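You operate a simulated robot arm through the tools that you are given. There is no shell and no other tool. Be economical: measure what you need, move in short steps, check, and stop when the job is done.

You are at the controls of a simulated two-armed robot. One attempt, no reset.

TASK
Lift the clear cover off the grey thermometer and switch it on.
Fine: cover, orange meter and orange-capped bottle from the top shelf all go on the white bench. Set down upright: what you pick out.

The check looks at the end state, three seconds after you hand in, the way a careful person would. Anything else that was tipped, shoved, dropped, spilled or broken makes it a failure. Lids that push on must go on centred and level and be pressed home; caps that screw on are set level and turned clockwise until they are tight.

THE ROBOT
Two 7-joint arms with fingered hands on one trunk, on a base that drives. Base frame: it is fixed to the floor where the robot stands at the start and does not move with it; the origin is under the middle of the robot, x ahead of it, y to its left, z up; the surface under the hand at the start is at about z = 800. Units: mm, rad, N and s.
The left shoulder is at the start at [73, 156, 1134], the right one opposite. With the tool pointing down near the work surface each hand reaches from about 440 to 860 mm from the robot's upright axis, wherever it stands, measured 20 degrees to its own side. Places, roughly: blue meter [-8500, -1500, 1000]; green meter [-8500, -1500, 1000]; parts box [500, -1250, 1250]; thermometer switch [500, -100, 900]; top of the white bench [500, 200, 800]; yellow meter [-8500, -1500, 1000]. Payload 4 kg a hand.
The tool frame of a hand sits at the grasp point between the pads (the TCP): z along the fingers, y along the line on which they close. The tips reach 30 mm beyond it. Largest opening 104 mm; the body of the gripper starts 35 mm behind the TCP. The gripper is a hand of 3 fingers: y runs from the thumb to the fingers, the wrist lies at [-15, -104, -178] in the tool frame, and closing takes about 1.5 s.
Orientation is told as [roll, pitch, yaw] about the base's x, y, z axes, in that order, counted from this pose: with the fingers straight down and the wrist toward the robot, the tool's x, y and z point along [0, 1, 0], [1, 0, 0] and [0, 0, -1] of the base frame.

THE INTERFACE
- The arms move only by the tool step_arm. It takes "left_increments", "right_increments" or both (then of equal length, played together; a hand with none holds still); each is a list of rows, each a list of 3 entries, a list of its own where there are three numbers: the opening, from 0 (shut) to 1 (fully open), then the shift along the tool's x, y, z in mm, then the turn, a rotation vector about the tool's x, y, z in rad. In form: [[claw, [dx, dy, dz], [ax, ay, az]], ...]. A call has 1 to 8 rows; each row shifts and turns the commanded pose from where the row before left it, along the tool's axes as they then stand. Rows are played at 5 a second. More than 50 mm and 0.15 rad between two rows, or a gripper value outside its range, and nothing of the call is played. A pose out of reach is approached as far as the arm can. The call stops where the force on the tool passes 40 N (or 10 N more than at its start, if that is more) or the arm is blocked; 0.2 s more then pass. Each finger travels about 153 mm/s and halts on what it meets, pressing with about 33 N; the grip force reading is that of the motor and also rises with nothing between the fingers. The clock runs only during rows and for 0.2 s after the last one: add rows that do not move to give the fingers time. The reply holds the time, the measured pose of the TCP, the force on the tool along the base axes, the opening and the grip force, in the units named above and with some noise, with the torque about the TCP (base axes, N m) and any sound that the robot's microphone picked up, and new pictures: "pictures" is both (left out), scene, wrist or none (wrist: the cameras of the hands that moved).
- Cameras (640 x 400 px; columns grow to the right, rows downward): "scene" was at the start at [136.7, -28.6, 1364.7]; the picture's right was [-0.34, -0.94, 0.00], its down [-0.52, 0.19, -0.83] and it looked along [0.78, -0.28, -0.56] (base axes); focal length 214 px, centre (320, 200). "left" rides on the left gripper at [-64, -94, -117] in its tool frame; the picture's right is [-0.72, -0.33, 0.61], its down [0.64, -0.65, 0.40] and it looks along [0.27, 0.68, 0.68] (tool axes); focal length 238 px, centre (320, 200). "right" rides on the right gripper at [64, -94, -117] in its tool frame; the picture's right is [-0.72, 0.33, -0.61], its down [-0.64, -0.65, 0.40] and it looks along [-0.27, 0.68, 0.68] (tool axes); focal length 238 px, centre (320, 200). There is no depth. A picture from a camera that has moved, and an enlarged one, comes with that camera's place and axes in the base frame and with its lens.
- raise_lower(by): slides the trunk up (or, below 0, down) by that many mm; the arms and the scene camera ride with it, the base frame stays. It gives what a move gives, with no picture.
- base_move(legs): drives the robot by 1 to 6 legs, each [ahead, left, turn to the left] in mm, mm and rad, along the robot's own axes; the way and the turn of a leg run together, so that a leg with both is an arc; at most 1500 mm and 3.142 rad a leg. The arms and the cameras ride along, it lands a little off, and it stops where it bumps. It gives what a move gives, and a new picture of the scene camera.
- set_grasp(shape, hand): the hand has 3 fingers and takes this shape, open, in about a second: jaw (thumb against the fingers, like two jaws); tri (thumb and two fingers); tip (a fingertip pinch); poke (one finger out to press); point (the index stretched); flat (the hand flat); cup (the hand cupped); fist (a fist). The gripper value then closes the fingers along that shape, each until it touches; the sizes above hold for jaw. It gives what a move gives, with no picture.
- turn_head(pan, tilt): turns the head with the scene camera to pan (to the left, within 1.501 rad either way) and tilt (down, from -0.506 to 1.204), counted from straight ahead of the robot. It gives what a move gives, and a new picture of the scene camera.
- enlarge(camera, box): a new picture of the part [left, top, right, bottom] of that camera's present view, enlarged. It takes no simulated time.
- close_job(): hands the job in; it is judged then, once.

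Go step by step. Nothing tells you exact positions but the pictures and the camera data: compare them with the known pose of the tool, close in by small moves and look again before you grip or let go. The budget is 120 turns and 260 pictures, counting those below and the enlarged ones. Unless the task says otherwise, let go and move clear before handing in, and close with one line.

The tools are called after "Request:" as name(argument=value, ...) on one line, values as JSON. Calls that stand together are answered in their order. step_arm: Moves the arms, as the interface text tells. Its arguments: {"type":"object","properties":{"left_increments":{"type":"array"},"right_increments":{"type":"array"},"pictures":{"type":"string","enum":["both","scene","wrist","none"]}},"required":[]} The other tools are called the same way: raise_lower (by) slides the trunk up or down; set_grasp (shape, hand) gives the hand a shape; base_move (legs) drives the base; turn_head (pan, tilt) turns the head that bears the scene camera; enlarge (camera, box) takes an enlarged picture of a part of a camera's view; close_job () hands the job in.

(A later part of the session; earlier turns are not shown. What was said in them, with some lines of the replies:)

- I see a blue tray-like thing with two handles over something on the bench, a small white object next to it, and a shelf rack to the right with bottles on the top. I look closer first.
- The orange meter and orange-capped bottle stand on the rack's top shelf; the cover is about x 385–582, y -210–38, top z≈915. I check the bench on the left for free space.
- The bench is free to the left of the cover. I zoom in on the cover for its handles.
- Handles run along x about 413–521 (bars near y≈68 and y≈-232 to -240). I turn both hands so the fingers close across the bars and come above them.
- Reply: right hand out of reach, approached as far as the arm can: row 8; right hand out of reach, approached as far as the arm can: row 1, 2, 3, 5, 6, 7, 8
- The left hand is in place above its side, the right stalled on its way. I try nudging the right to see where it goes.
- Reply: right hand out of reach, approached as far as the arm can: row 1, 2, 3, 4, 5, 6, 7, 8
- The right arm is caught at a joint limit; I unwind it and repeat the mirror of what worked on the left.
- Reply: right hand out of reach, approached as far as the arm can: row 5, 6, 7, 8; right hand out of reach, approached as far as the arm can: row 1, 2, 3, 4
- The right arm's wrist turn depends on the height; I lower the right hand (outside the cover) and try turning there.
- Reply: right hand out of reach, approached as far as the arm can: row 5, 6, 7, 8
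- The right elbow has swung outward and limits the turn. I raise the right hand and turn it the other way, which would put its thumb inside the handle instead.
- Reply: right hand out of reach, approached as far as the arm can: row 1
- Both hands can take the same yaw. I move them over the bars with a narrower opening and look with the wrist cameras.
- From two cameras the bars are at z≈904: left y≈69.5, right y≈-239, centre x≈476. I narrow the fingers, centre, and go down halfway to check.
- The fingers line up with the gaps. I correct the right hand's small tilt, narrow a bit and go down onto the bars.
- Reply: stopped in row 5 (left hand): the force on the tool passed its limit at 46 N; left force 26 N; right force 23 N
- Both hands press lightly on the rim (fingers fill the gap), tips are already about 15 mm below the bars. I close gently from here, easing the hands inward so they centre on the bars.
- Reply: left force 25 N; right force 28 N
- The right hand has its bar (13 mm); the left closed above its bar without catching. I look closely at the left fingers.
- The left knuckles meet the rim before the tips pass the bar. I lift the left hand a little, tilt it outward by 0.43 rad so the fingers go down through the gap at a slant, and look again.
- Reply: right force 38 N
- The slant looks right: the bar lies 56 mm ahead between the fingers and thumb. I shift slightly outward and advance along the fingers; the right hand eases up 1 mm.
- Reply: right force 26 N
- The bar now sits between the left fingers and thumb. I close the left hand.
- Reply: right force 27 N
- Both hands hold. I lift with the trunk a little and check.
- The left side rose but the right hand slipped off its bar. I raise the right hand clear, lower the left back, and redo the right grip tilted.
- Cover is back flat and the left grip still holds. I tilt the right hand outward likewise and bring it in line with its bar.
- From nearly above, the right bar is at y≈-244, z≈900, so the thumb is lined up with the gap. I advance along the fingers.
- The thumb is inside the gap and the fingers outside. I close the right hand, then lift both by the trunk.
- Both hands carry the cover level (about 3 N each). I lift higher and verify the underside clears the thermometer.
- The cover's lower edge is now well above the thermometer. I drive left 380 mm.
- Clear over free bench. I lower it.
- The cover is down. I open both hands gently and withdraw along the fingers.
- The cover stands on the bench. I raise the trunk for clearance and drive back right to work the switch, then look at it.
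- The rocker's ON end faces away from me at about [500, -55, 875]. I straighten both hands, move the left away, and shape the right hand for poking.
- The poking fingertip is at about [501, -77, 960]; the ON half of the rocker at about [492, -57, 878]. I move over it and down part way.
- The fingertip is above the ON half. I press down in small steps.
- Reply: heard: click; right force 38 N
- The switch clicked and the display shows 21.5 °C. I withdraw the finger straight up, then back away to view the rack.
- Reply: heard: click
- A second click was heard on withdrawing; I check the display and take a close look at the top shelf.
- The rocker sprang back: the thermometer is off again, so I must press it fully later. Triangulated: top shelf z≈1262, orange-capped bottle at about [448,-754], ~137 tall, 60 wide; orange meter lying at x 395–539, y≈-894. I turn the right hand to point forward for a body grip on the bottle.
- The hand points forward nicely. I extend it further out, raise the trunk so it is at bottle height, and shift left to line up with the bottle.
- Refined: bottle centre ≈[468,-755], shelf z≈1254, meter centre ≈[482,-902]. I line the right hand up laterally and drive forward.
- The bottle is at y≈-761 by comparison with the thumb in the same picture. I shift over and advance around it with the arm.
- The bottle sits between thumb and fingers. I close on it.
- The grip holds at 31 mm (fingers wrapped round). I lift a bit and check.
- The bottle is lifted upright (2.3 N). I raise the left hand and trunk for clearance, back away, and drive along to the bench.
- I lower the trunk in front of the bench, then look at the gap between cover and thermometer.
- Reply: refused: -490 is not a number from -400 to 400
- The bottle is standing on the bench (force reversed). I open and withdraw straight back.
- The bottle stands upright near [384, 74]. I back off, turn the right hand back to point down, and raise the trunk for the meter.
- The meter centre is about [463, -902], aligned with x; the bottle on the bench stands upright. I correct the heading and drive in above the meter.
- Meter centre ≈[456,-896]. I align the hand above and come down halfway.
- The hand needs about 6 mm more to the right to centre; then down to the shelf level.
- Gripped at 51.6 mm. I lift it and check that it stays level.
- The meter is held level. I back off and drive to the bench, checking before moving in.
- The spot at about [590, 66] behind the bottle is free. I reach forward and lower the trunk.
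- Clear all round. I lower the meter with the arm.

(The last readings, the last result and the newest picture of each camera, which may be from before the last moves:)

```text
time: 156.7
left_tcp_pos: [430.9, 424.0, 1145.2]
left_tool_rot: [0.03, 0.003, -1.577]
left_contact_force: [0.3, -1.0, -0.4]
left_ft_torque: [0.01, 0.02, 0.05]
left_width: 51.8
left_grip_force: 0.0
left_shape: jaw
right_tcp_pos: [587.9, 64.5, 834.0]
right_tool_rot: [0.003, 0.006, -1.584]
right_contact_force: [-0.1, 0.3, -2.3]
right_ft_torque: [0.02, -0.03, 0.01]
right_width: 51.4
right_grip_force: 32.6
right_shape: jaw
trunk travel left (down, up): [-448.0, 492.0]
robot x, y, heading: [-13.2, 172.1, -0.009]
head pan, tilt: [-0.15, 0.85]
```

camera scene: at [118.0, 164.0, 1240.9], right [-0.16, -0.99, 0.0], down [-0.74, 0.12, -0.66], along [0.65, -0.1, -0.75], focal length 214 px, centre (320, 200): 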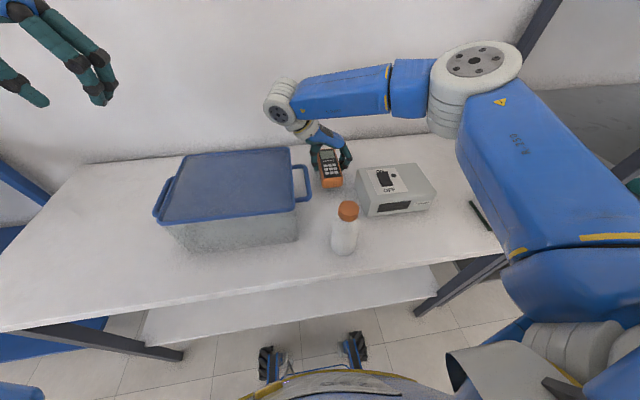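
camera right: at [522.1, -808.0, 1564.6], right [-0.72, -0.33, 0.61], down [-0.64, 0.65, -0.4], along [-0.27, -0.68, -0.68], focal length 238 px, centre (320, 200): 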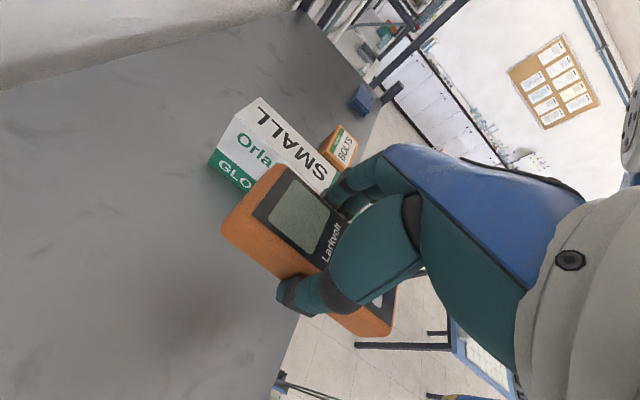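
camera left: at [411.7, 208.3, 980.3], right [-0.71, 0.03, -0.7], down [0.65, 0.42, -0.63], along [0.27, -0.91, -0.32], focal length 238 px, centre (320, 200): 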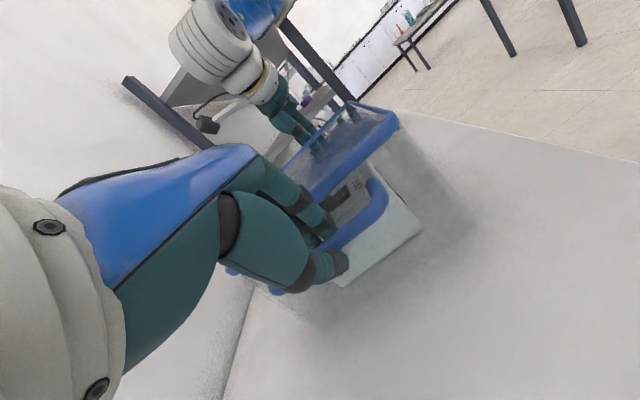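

Request:
step_arm(right_increments=[[0, [0, 0, 2], [0, 0, 0]], [0, [0, 0, 1], [0, 0, 0]]], pictures="none")

Request:
enlarge(camera="scene", box=[270, 110, 430, 230])

```text
time: 157.3
left_tcp_pos: [430.2, 424.2, 1145.0]
left_tool_rot: [0.031, 0.003, -1.577]
left_contact_force: [0.4, 0.7, -0.3]
left_ft_torque: [-0.04, 0.04, -0.02]
left_width: 51.9
left_grip_force: 0.1
left_shape: jaw
right_tcp_pos: [589.0, 62.4, 832.6]
right_tool_rot: [0.002, 0.004, -1.586]
right_contact_force: [1.0, -0.3, 2.3]
right_ft_torque: [-0.06, -0.01, 0.0]
right_width: 51.4
right_grip_force: 32.8
right_shape: jaw
trunk travel left (down, up): [-448.0, 492.0]
robot x, y, heading: [-13.2, 170.7, -0.009]
head pan, tilt: [-0.15, 0.85]
```

```text
3.33 times, centred on (350, 170) of scene
camera zoom: at [117.9, 164.2, 1241.0], right [-0.16, -0.99, 0.0], down [-0.74, 0.12, -0.66], along [0.65, -0.1, -0.75], focal length 715 px, centre (220, 300)
```

zoom: 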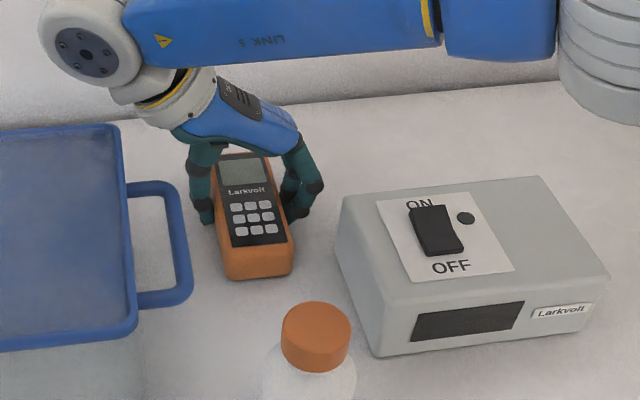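

Contact with the bench (force turned upward). I open and lift away straight up.

Request:
step_arm(right_increments=[[0.55, [0, 0, 0], [0, 0, 0]], [0.65, [0, 0, 0], [0, 0, 0]], [0.75, [0, 0, 0], [0, 0, 0]], [0.75, [0, 0, -5], [0, 0, 0]], [0.75, [0, 0, -25], [0, 0, 0]], [0.75, [0, 0, -40], [0, 0, 0]], [0.75, [0, 0, -40], [0, 0, 0]], [0.75, [0, 0, -40], [0, 0, 0]]], pictures="scene")

Request:
set_grasp(hand="right", shape="poke")

```text
time: 159.1
left_tcp_pos: [428.7, 424.8, 1146.3]
left_tool_rot: [0.035, 0.003, -1.575]
left_contact_force: [0.6, 0.7, 0.4]
left_ft_torque: [0.01, 0.01, 0.0]
left_width: 51.8
left_grip_force: 0.0
left_shape: jaw
right_tcp_pos: [586.9, 62.6, 983.8]
right_tool_rot: [0.002, 0.005, -1.585]
right_contact_force: [0.3, 0.4, 0.0]
right_ft_torque: [-0.02, 0.02, 0.02]
right_width: 77.5
right_grip_force: 0.0
right_shape: jaw
trunk travel left (down, up): [-448.0, 492.0]
robot x, y, heading: [-12.6, 174.9, -0.009]
head pan, tilt: [-0.15, 0.85]
camera scene: at [116.4, 164.6, 1241.0], right [-0.16, -0.99, 0.0], down [-0.74, 0.12, -0.66], along [0.65, -0.1, -0.75], focal length 214 px, centre (320, 200)
```

scene: 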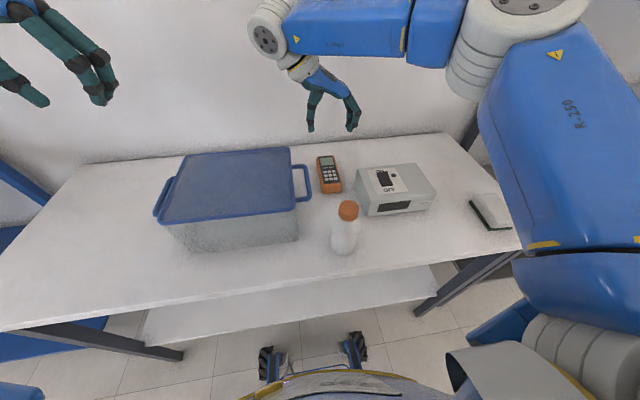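

```text
time: 160.0
left_tcp_pos: [430.4, 424.1, 1144.6]
left_tool_rot: [0.035, 0.004, -1.577]
left_contact_force: [-0.2, 0.3, -0.4]
left_ft_torque: [0.01, -0.01, 0.04]
left_width: 51.8
left_grip_force: 0.1
left_shape: jaw
right_tcp_pos: [588.2, 62.7, 983.7]
right_tool_rot: [0.003, 0.005, -1.585]
right_contact_force: [-0.6, 0.9, -0.9]
right_ft_torque: [0.0, 0.03, 0.02]
right_width: 0.0
right_grip_force: 0.0
right_shape: poke
trunk travel left (down, up): [-448.0, 492.0]
robot x, y, heading: [-10.2, 172.0, -0.007]
head pan, tilt: [-0.15, 0.85]
```

All three are on the bench. Now I bring the poking finger back over the ON end, slightly nearer its edge.

Request:
step_arm(right_increments=[[0, [-23, 28, 0], [0, 0, 0]], [0, [-23, 28, 0], [0, 0, 0]], [0, [-23, 28, 0], [0, 0, 0]], [0, [-22, 28, 0], [0, 0, -0.014]], [0, [0, 0, 25], [0, 0, 0]], [0, [0, 0, 20], [0, 0, 0]], [0, [0, 0, 0], [0, 0, 0]]], pictures="none")

Request:
enlarge(camera="right", box=[180, 150, 400, 340])

Request:
enlarge(camera="scene", box=[330, 120, 450, 220])

```text
time: 161.6
left_tcp_pos: [429.2, 422.9, 1145.5]
left_tool_rot: [0.031, 0.005, -1.578]
left_contact_force: [-0.2, -0.4, -0.8]
left_ft_torque: [0.01, -0.01, -0.03]
left_width: 51.7
left_grip_force: 0.0
left_shape: jaw
right_tcp_pos: [495.8, -45.2, 935.4]
right_tool_rot: [0.001, 0.006, -1.57]
right_contact_force: [-0.2, -0.4, -0.1]
right_ft_torque: [0.02, -0.04, -0.01]
right_width: 0.0
right_grip_force: 0.0
right_shape: poke
trunk travel left (down, up): [-448.0, 492.0]
robot x, y, heading: [-15.3, 174.1, -0.008]
head pan, tilt: [-0.15, 0.85]
```

```text
2.11 times, centred on (290, 245) of right
camera zoom: at [559.3, 47.7, 1054.0], right [-0.72, -0.33, 0.61], down [-0.64, 0.65, -0.4], along [-0.27, -0.68, -0.68], focal length 502 px, centre (383, 105)
```

zoom: 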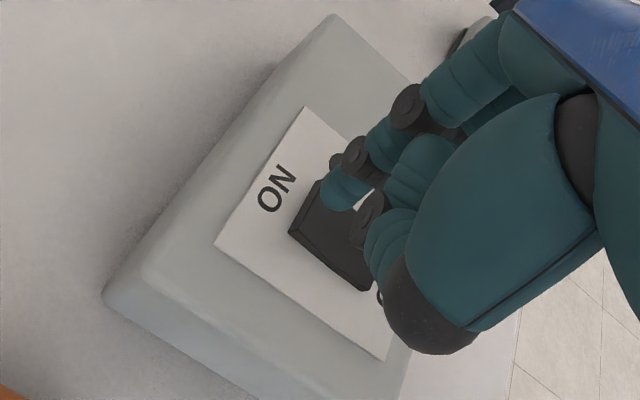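

```text
4.00 times, centred on (390, 170) of scene
camera zoom: at [117.0, 163.4, 1241.0], right [-0.16, -0.99, 0.0], down [-0.74, 0.12, -0.66], along [0.65, -0.1, -0.75], focal length 858 px, centre (40, 320)
```

zoom: 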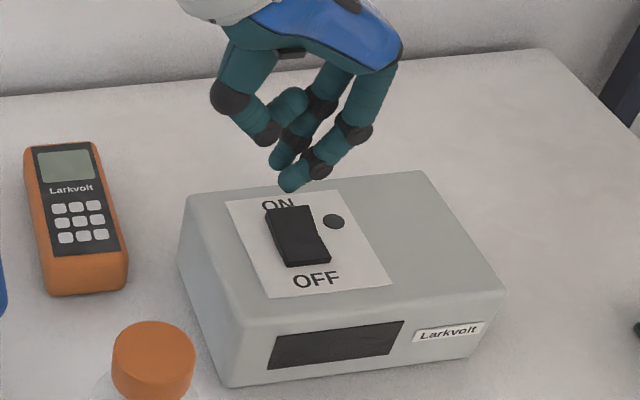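

The fingertip is over the raised ON edge. I press down slowly and deeper this time.

Request:
step_arm(right_increments=[[0, [-1, 0, 8], [0, 0, 0]], [0, [0, 0, 6], [0, 0, 0]], [0, [0, 0, 4], [0, 0, 0]], [0, [0, 0, 3], [0, 0, 0]], [0, [0, 0, 3], [0, 0, 0]], [0, [0, 0, 3], [0, 0, 0]], [0, [0, 0, 2], [0, 0, 0]], [0, [0, 0, 2], [0, 0, 0]]], pictures="none")

Request:
enlarge(camera="scene", box=[330, 120, 450, 220])

```text
time: 163.4
left_tcp_pos: [429.0, 422.7, 1145.7]
left_tool_rot: [0.033, 0.005, -1.578]
left_contact_force: [-0.9, 0.0, -0.6]
left_ft_torque: [0.01, 0.01, -0.04]
left_width: 51.8
left_grip_force: 0.0
left_shape: jaw
right_tcp_pos: [494.6, -48.1, 907.1]
right_tool_rot: [0.004, 0.004, -1.572]
right_contact_force: [-0.2, -0.1, 7.1]
right_ft_torque: [0.01, 0.09, -0.01]
right_width: 0.1
right_grip_force: 0.0
right_shape: poke
trunk travel left (down, up): [-448.0, 492.0]
robot x, y, heading: [-13.2, 172.8, -0.008]
head pan, tilt: [-0.15, 0.85]
heard: click
```

```text
4.00 times, centred on (390, 170) of scene
camera zoom: at [117.0, 163.5, 1241.1], right [-0.16, -0.99, 0.0], down [-0.74, 0.12, -0.66], along [0.65, -0.1, -0.75], focal length 858 px, centre (40, 320)
```

zoom: 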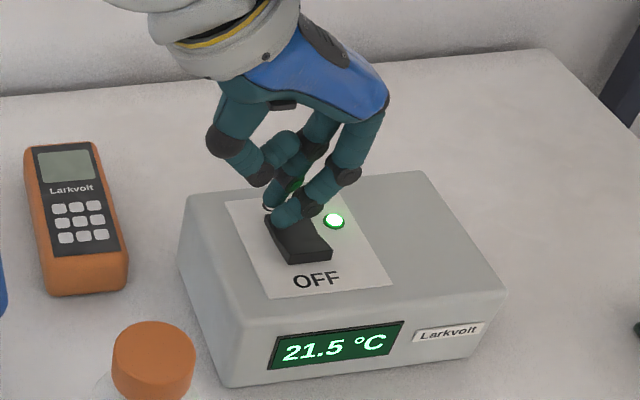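

It clicked on. I press a little further to seat it, then lift straight up slowly and watch.

Request:
step_arm(right_increments=[[0, [0, 0, 1], [0, 0, 0]], [0, [0, 0, 1], [0, 0, 0]], [0, [0, 0, 1], [0, 0, 0]], [0, [0, 0, 0], [0, 0, 0]]], pictures="none")

Request:
step_arm(right_increments=[[0, [0, 0, -3], [0, 0, 0]], [0, [0, 0, -3], [0, 0, 0]], [0, [0, 0, -5], [0, 0, 0]], [0, [0, 0, -10], [0, 0, 0]], [0, [0, 0, -20], [0, 0, 0]]], pictures="none")

Request:
enlarge(camera="scene", box=[330, 120, 450, 220])

```text
time: 164.4
left_tcp_pos: [429.0, 421.5, 1147.2]
left_tool_rot: [0.034, 0.005, -1.578]
left_contact_force: [-0.6, 0.1, 0.0]
left_ft_torque: [0.03, 0.01, -0.02]
left_width: 51.9
left_grip_force: 0.2
left_shape: jaw
right_tcp_pos: [493.9, -50.6, 905.7]
right_tool_rot: [0.009, 0.005, -1.571]
right_contact_force: [8.5, -11.9, 32.7]
right_ft_torque: [-0.15, 0.18, 0.08]
right_width: 0.1
right_grip_force: 0.0
right_shape: poke
trunk travel left (down, up): [-448.0, 492.0]
robot x, y, heading: [-16.4, 175.9, -0.006]
head pan, tilt: [-0.15, 0.85]
```

```text
time: 165.6
left_tcp_pos: [429.4, 424.3, 1145.6]
left_tool_rot: [0.032, 0.004, -1.575]
left_contact_force: [0.7, -0.5, 0.4]
left_ft_torque: [0.0, -0.01, 0.01]
left_width: 51.8
left_grip_force: 0.0
left_shape: jaw
right_tcp_pos: [493.0, -47.4, 943.5]
right_tool_rot: [0.001, 0.005, -1.571]
right_contact_force: [0.2, -0.3, 0.1]
right_ft_torque: [0.0, -0.02, -0.01]
right_width: 0.3
right_grip_force: 0.0
right_shape: poke
trunk travel left (down, up): [-448.0, 492.0]
robot x, y, heading: [-9.8, 174.4, -0.008]
head pan, tilt: [-0.15, 0.85]
```

```text
4.00 times, centred on (390, 170) of scene
camera zoom: at [117.2, 164.3, 1240.9], right [-0.16, -0.99, 0.0], down [-0.74, 0.12, -0.66], along [0.65, -0.1, -0.75], focal length 858 px, centre (40, 320)
```

zoom: 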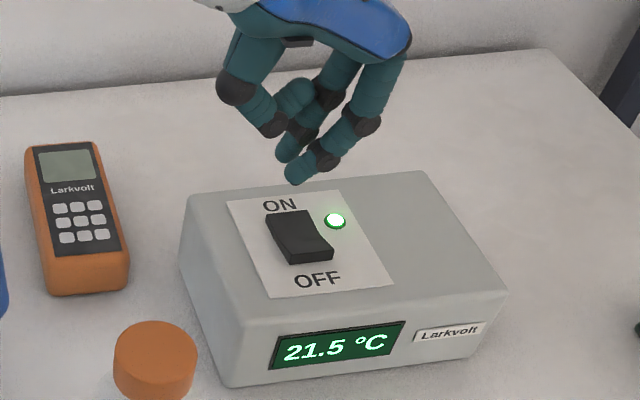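

It stays on now, with no second click. I lift the hand clear, back off and take a final look.

Request:
step_arm(right_increments=[[0, [0, 0, -45], [0, 0, 0]], [0, [0, 0, -45], [0, 0, 0]], [0, [0, 0, -45], [0, 0, 0]], [0, [0, 0, -45], [0, 0, 0]]], pictures="none")

Request:
raise_lower(by=150)

Request:
base_move(legs=[[-350, 0, 0]])

Request:
turn_head(pan=-0.35, tilt=0.5)

Request:
enlarge(camera="scene", box=[140, 190, 420, 370])

```text
time: 166.6
left_tcp_pos: [427.9, 425.6, 1145.5]
left_tool_rot: [0.034, 0.003, -1.579]
left_contact_force: [0.0, 0.2, 1.7]
left_ft_torque: [-0.02, -0.01, -0.01]
left_width: 51.8
left_grip_force: 0.0
left_shape: jaw
right_tcp_pos: [491.9, -50.1, 1123.0]
right_tool_rot: [0.001, 0.004, -1.57]
right_contact_force: [-0.1, 0.6, 0.5]
right_ft_torque: [-0.01, -0.03, -0.02]
right_width: 0.1
right_grip_force: 0.1
right_shape: poke
trunk travel left (down, up): [-448.0, 492.0]
robot x, y, heading: [-9.5, 174.5, -0.006]
head pan, tilt: [-0.15, 0.85]
```

```text
time: 168.4
left_tcp_pos: [430.9, 424.7, 1295.3]
left_tool_rot: [0.035, 0.004, -1.578]
left_contact_force: [-0.6, 0.1, -0.1]
left_ft_torque: [-0.01, -0.02, -0.01]
left_width: 51.7
left_grip_force: 0.1
left_shape: jaw
right_tcp_pos: [494.8, -50.3, 1272.7]
right_tool_rot: [0.002, 0.007, -1.571]
right_contact_force: [0.2, -0.5, -0.4]
right_ft_torque: [-0.04, 0.0, 0.01]
right_width: 0.0
right_grip_force: 0.1
right_shape: poke
trunk travel left (down, up): [-598.0, 342.0]
robot x, y, heading: [-11.9, 170.6, -0.003]
head pan, tilt: [-0.15, 0.85]
```

```text
time: 170.7
left_tcp_pos: [81.7, 427.5, 1294.3]
left_tool_rot: [0.03, 0.003, -1.576]
left_contact_force: [1.0, -0.3, 0.0]
left_ft_torque: [-0.01, 0.02, 0.03]
left_width: 51.4
left_grip_force: 0.0
left_shape: jaw
right_tcp_pos: [147.9, -47.6, 1270.5]
right_tool_rot: [-0.001, 0.006, -1.567]
right_contact_force: [-0.3, -0.2, -1.4]
right_ft_torque: [0.01, -0.01, 0.0]
right_width: 0.0
right_grip_force: 0.1
right_shape: poke
trunk travel left (down, up): [-598.0, 342.0]
robot x, y, heading: [-363.6, 174.8, -0.004]
head pan, tilt: [-0.15, 0.85]
camera scene: at [-228.3, 165.8, 1390.5], right [-0.15, -0.99, 0.0], down [-0.75, 0.11, -0.66], along [0.65, -0.1, -0.75], focal length 214 px, centre (320, 200)
```

scene: 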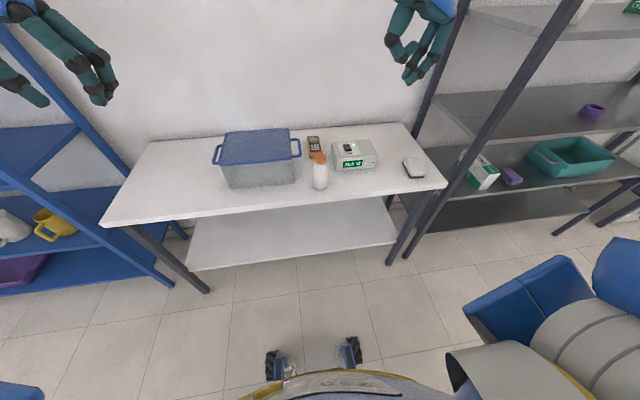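

```text
time: 171.5
left_tcp_pos: [77.0, 427.7, 1296.8]
left_tool_rot: [0.036, 0.004, -1.574]
left_contact_force: [-0.2, -0.5, -0.4]
left_ft_torque: [-0.02, -0.06, 0.01]
left_width: 51.6
left_grip_force: 0.1
left_shape: jaw
right_tcp_pos: [143.0, -46.9, 1272.4]
right_tool_rot: [0.004, 0.004, -1.568]
right_contact_force: [0.7, -0.4, -0.2]
right_ft_torque: [0.02, 0.02, -0.02]
right_width: 0.0
right_grip_force: 0.0
right_shape: poke
trunk travel left (down, up): [-598.0, 342.0]
robot x, y, heading: [-361.1, 173.6, -0.001]
head pan, tilt: [-0.351, 0.499]
camera scene: at [-224.2, 146.3, 1420.9], right [-0.35, -0.94, 0.0], down [-0.45, 0.17, -0.88], along [0.82, -0.3, -0.48], focal length 214 px, centre (320, 200)
```

scene: 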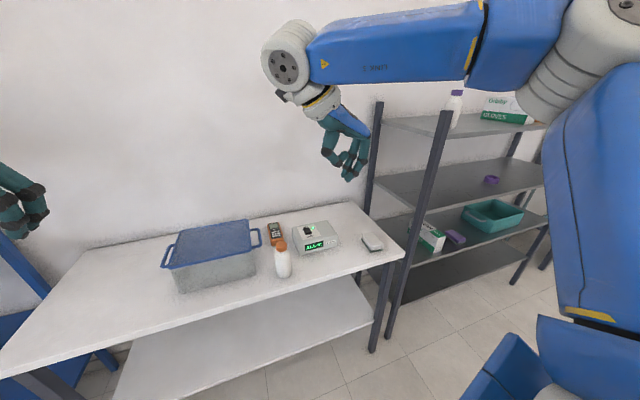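

```text
2.22 times, centred on (280, 280) of scene
camera zoom: at [-224.2, 146.3, 1420.9], right [-0.35, -0.94, 0.0], down [-0.45, 0.17, -0.88], along [0.82, -0.3, -0.48], focal length 477 px, centre (409, 22)
```

zoom: 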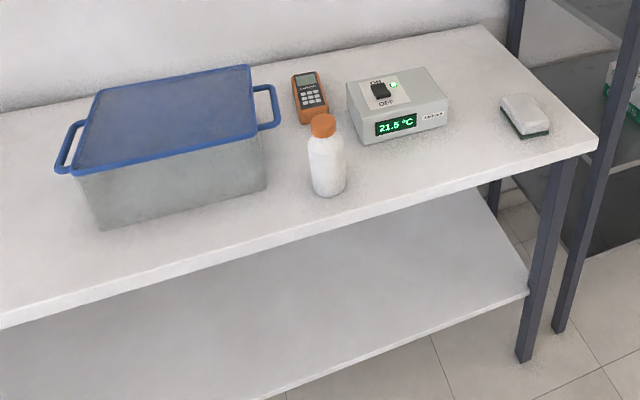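

The cover, orange meter and orange-capped bottle all stand on the bench. The thermometer reads 21.5 °C, the rest is as it was, and both hands are clear, so I hand in.

Request:
close_job()

```text
The job is handed in.
```

The thermometer is on and reads 21.5 °C. The cover, the orange meter and the orange-capped bottle are all upright on the white bench, and the job is handed in.
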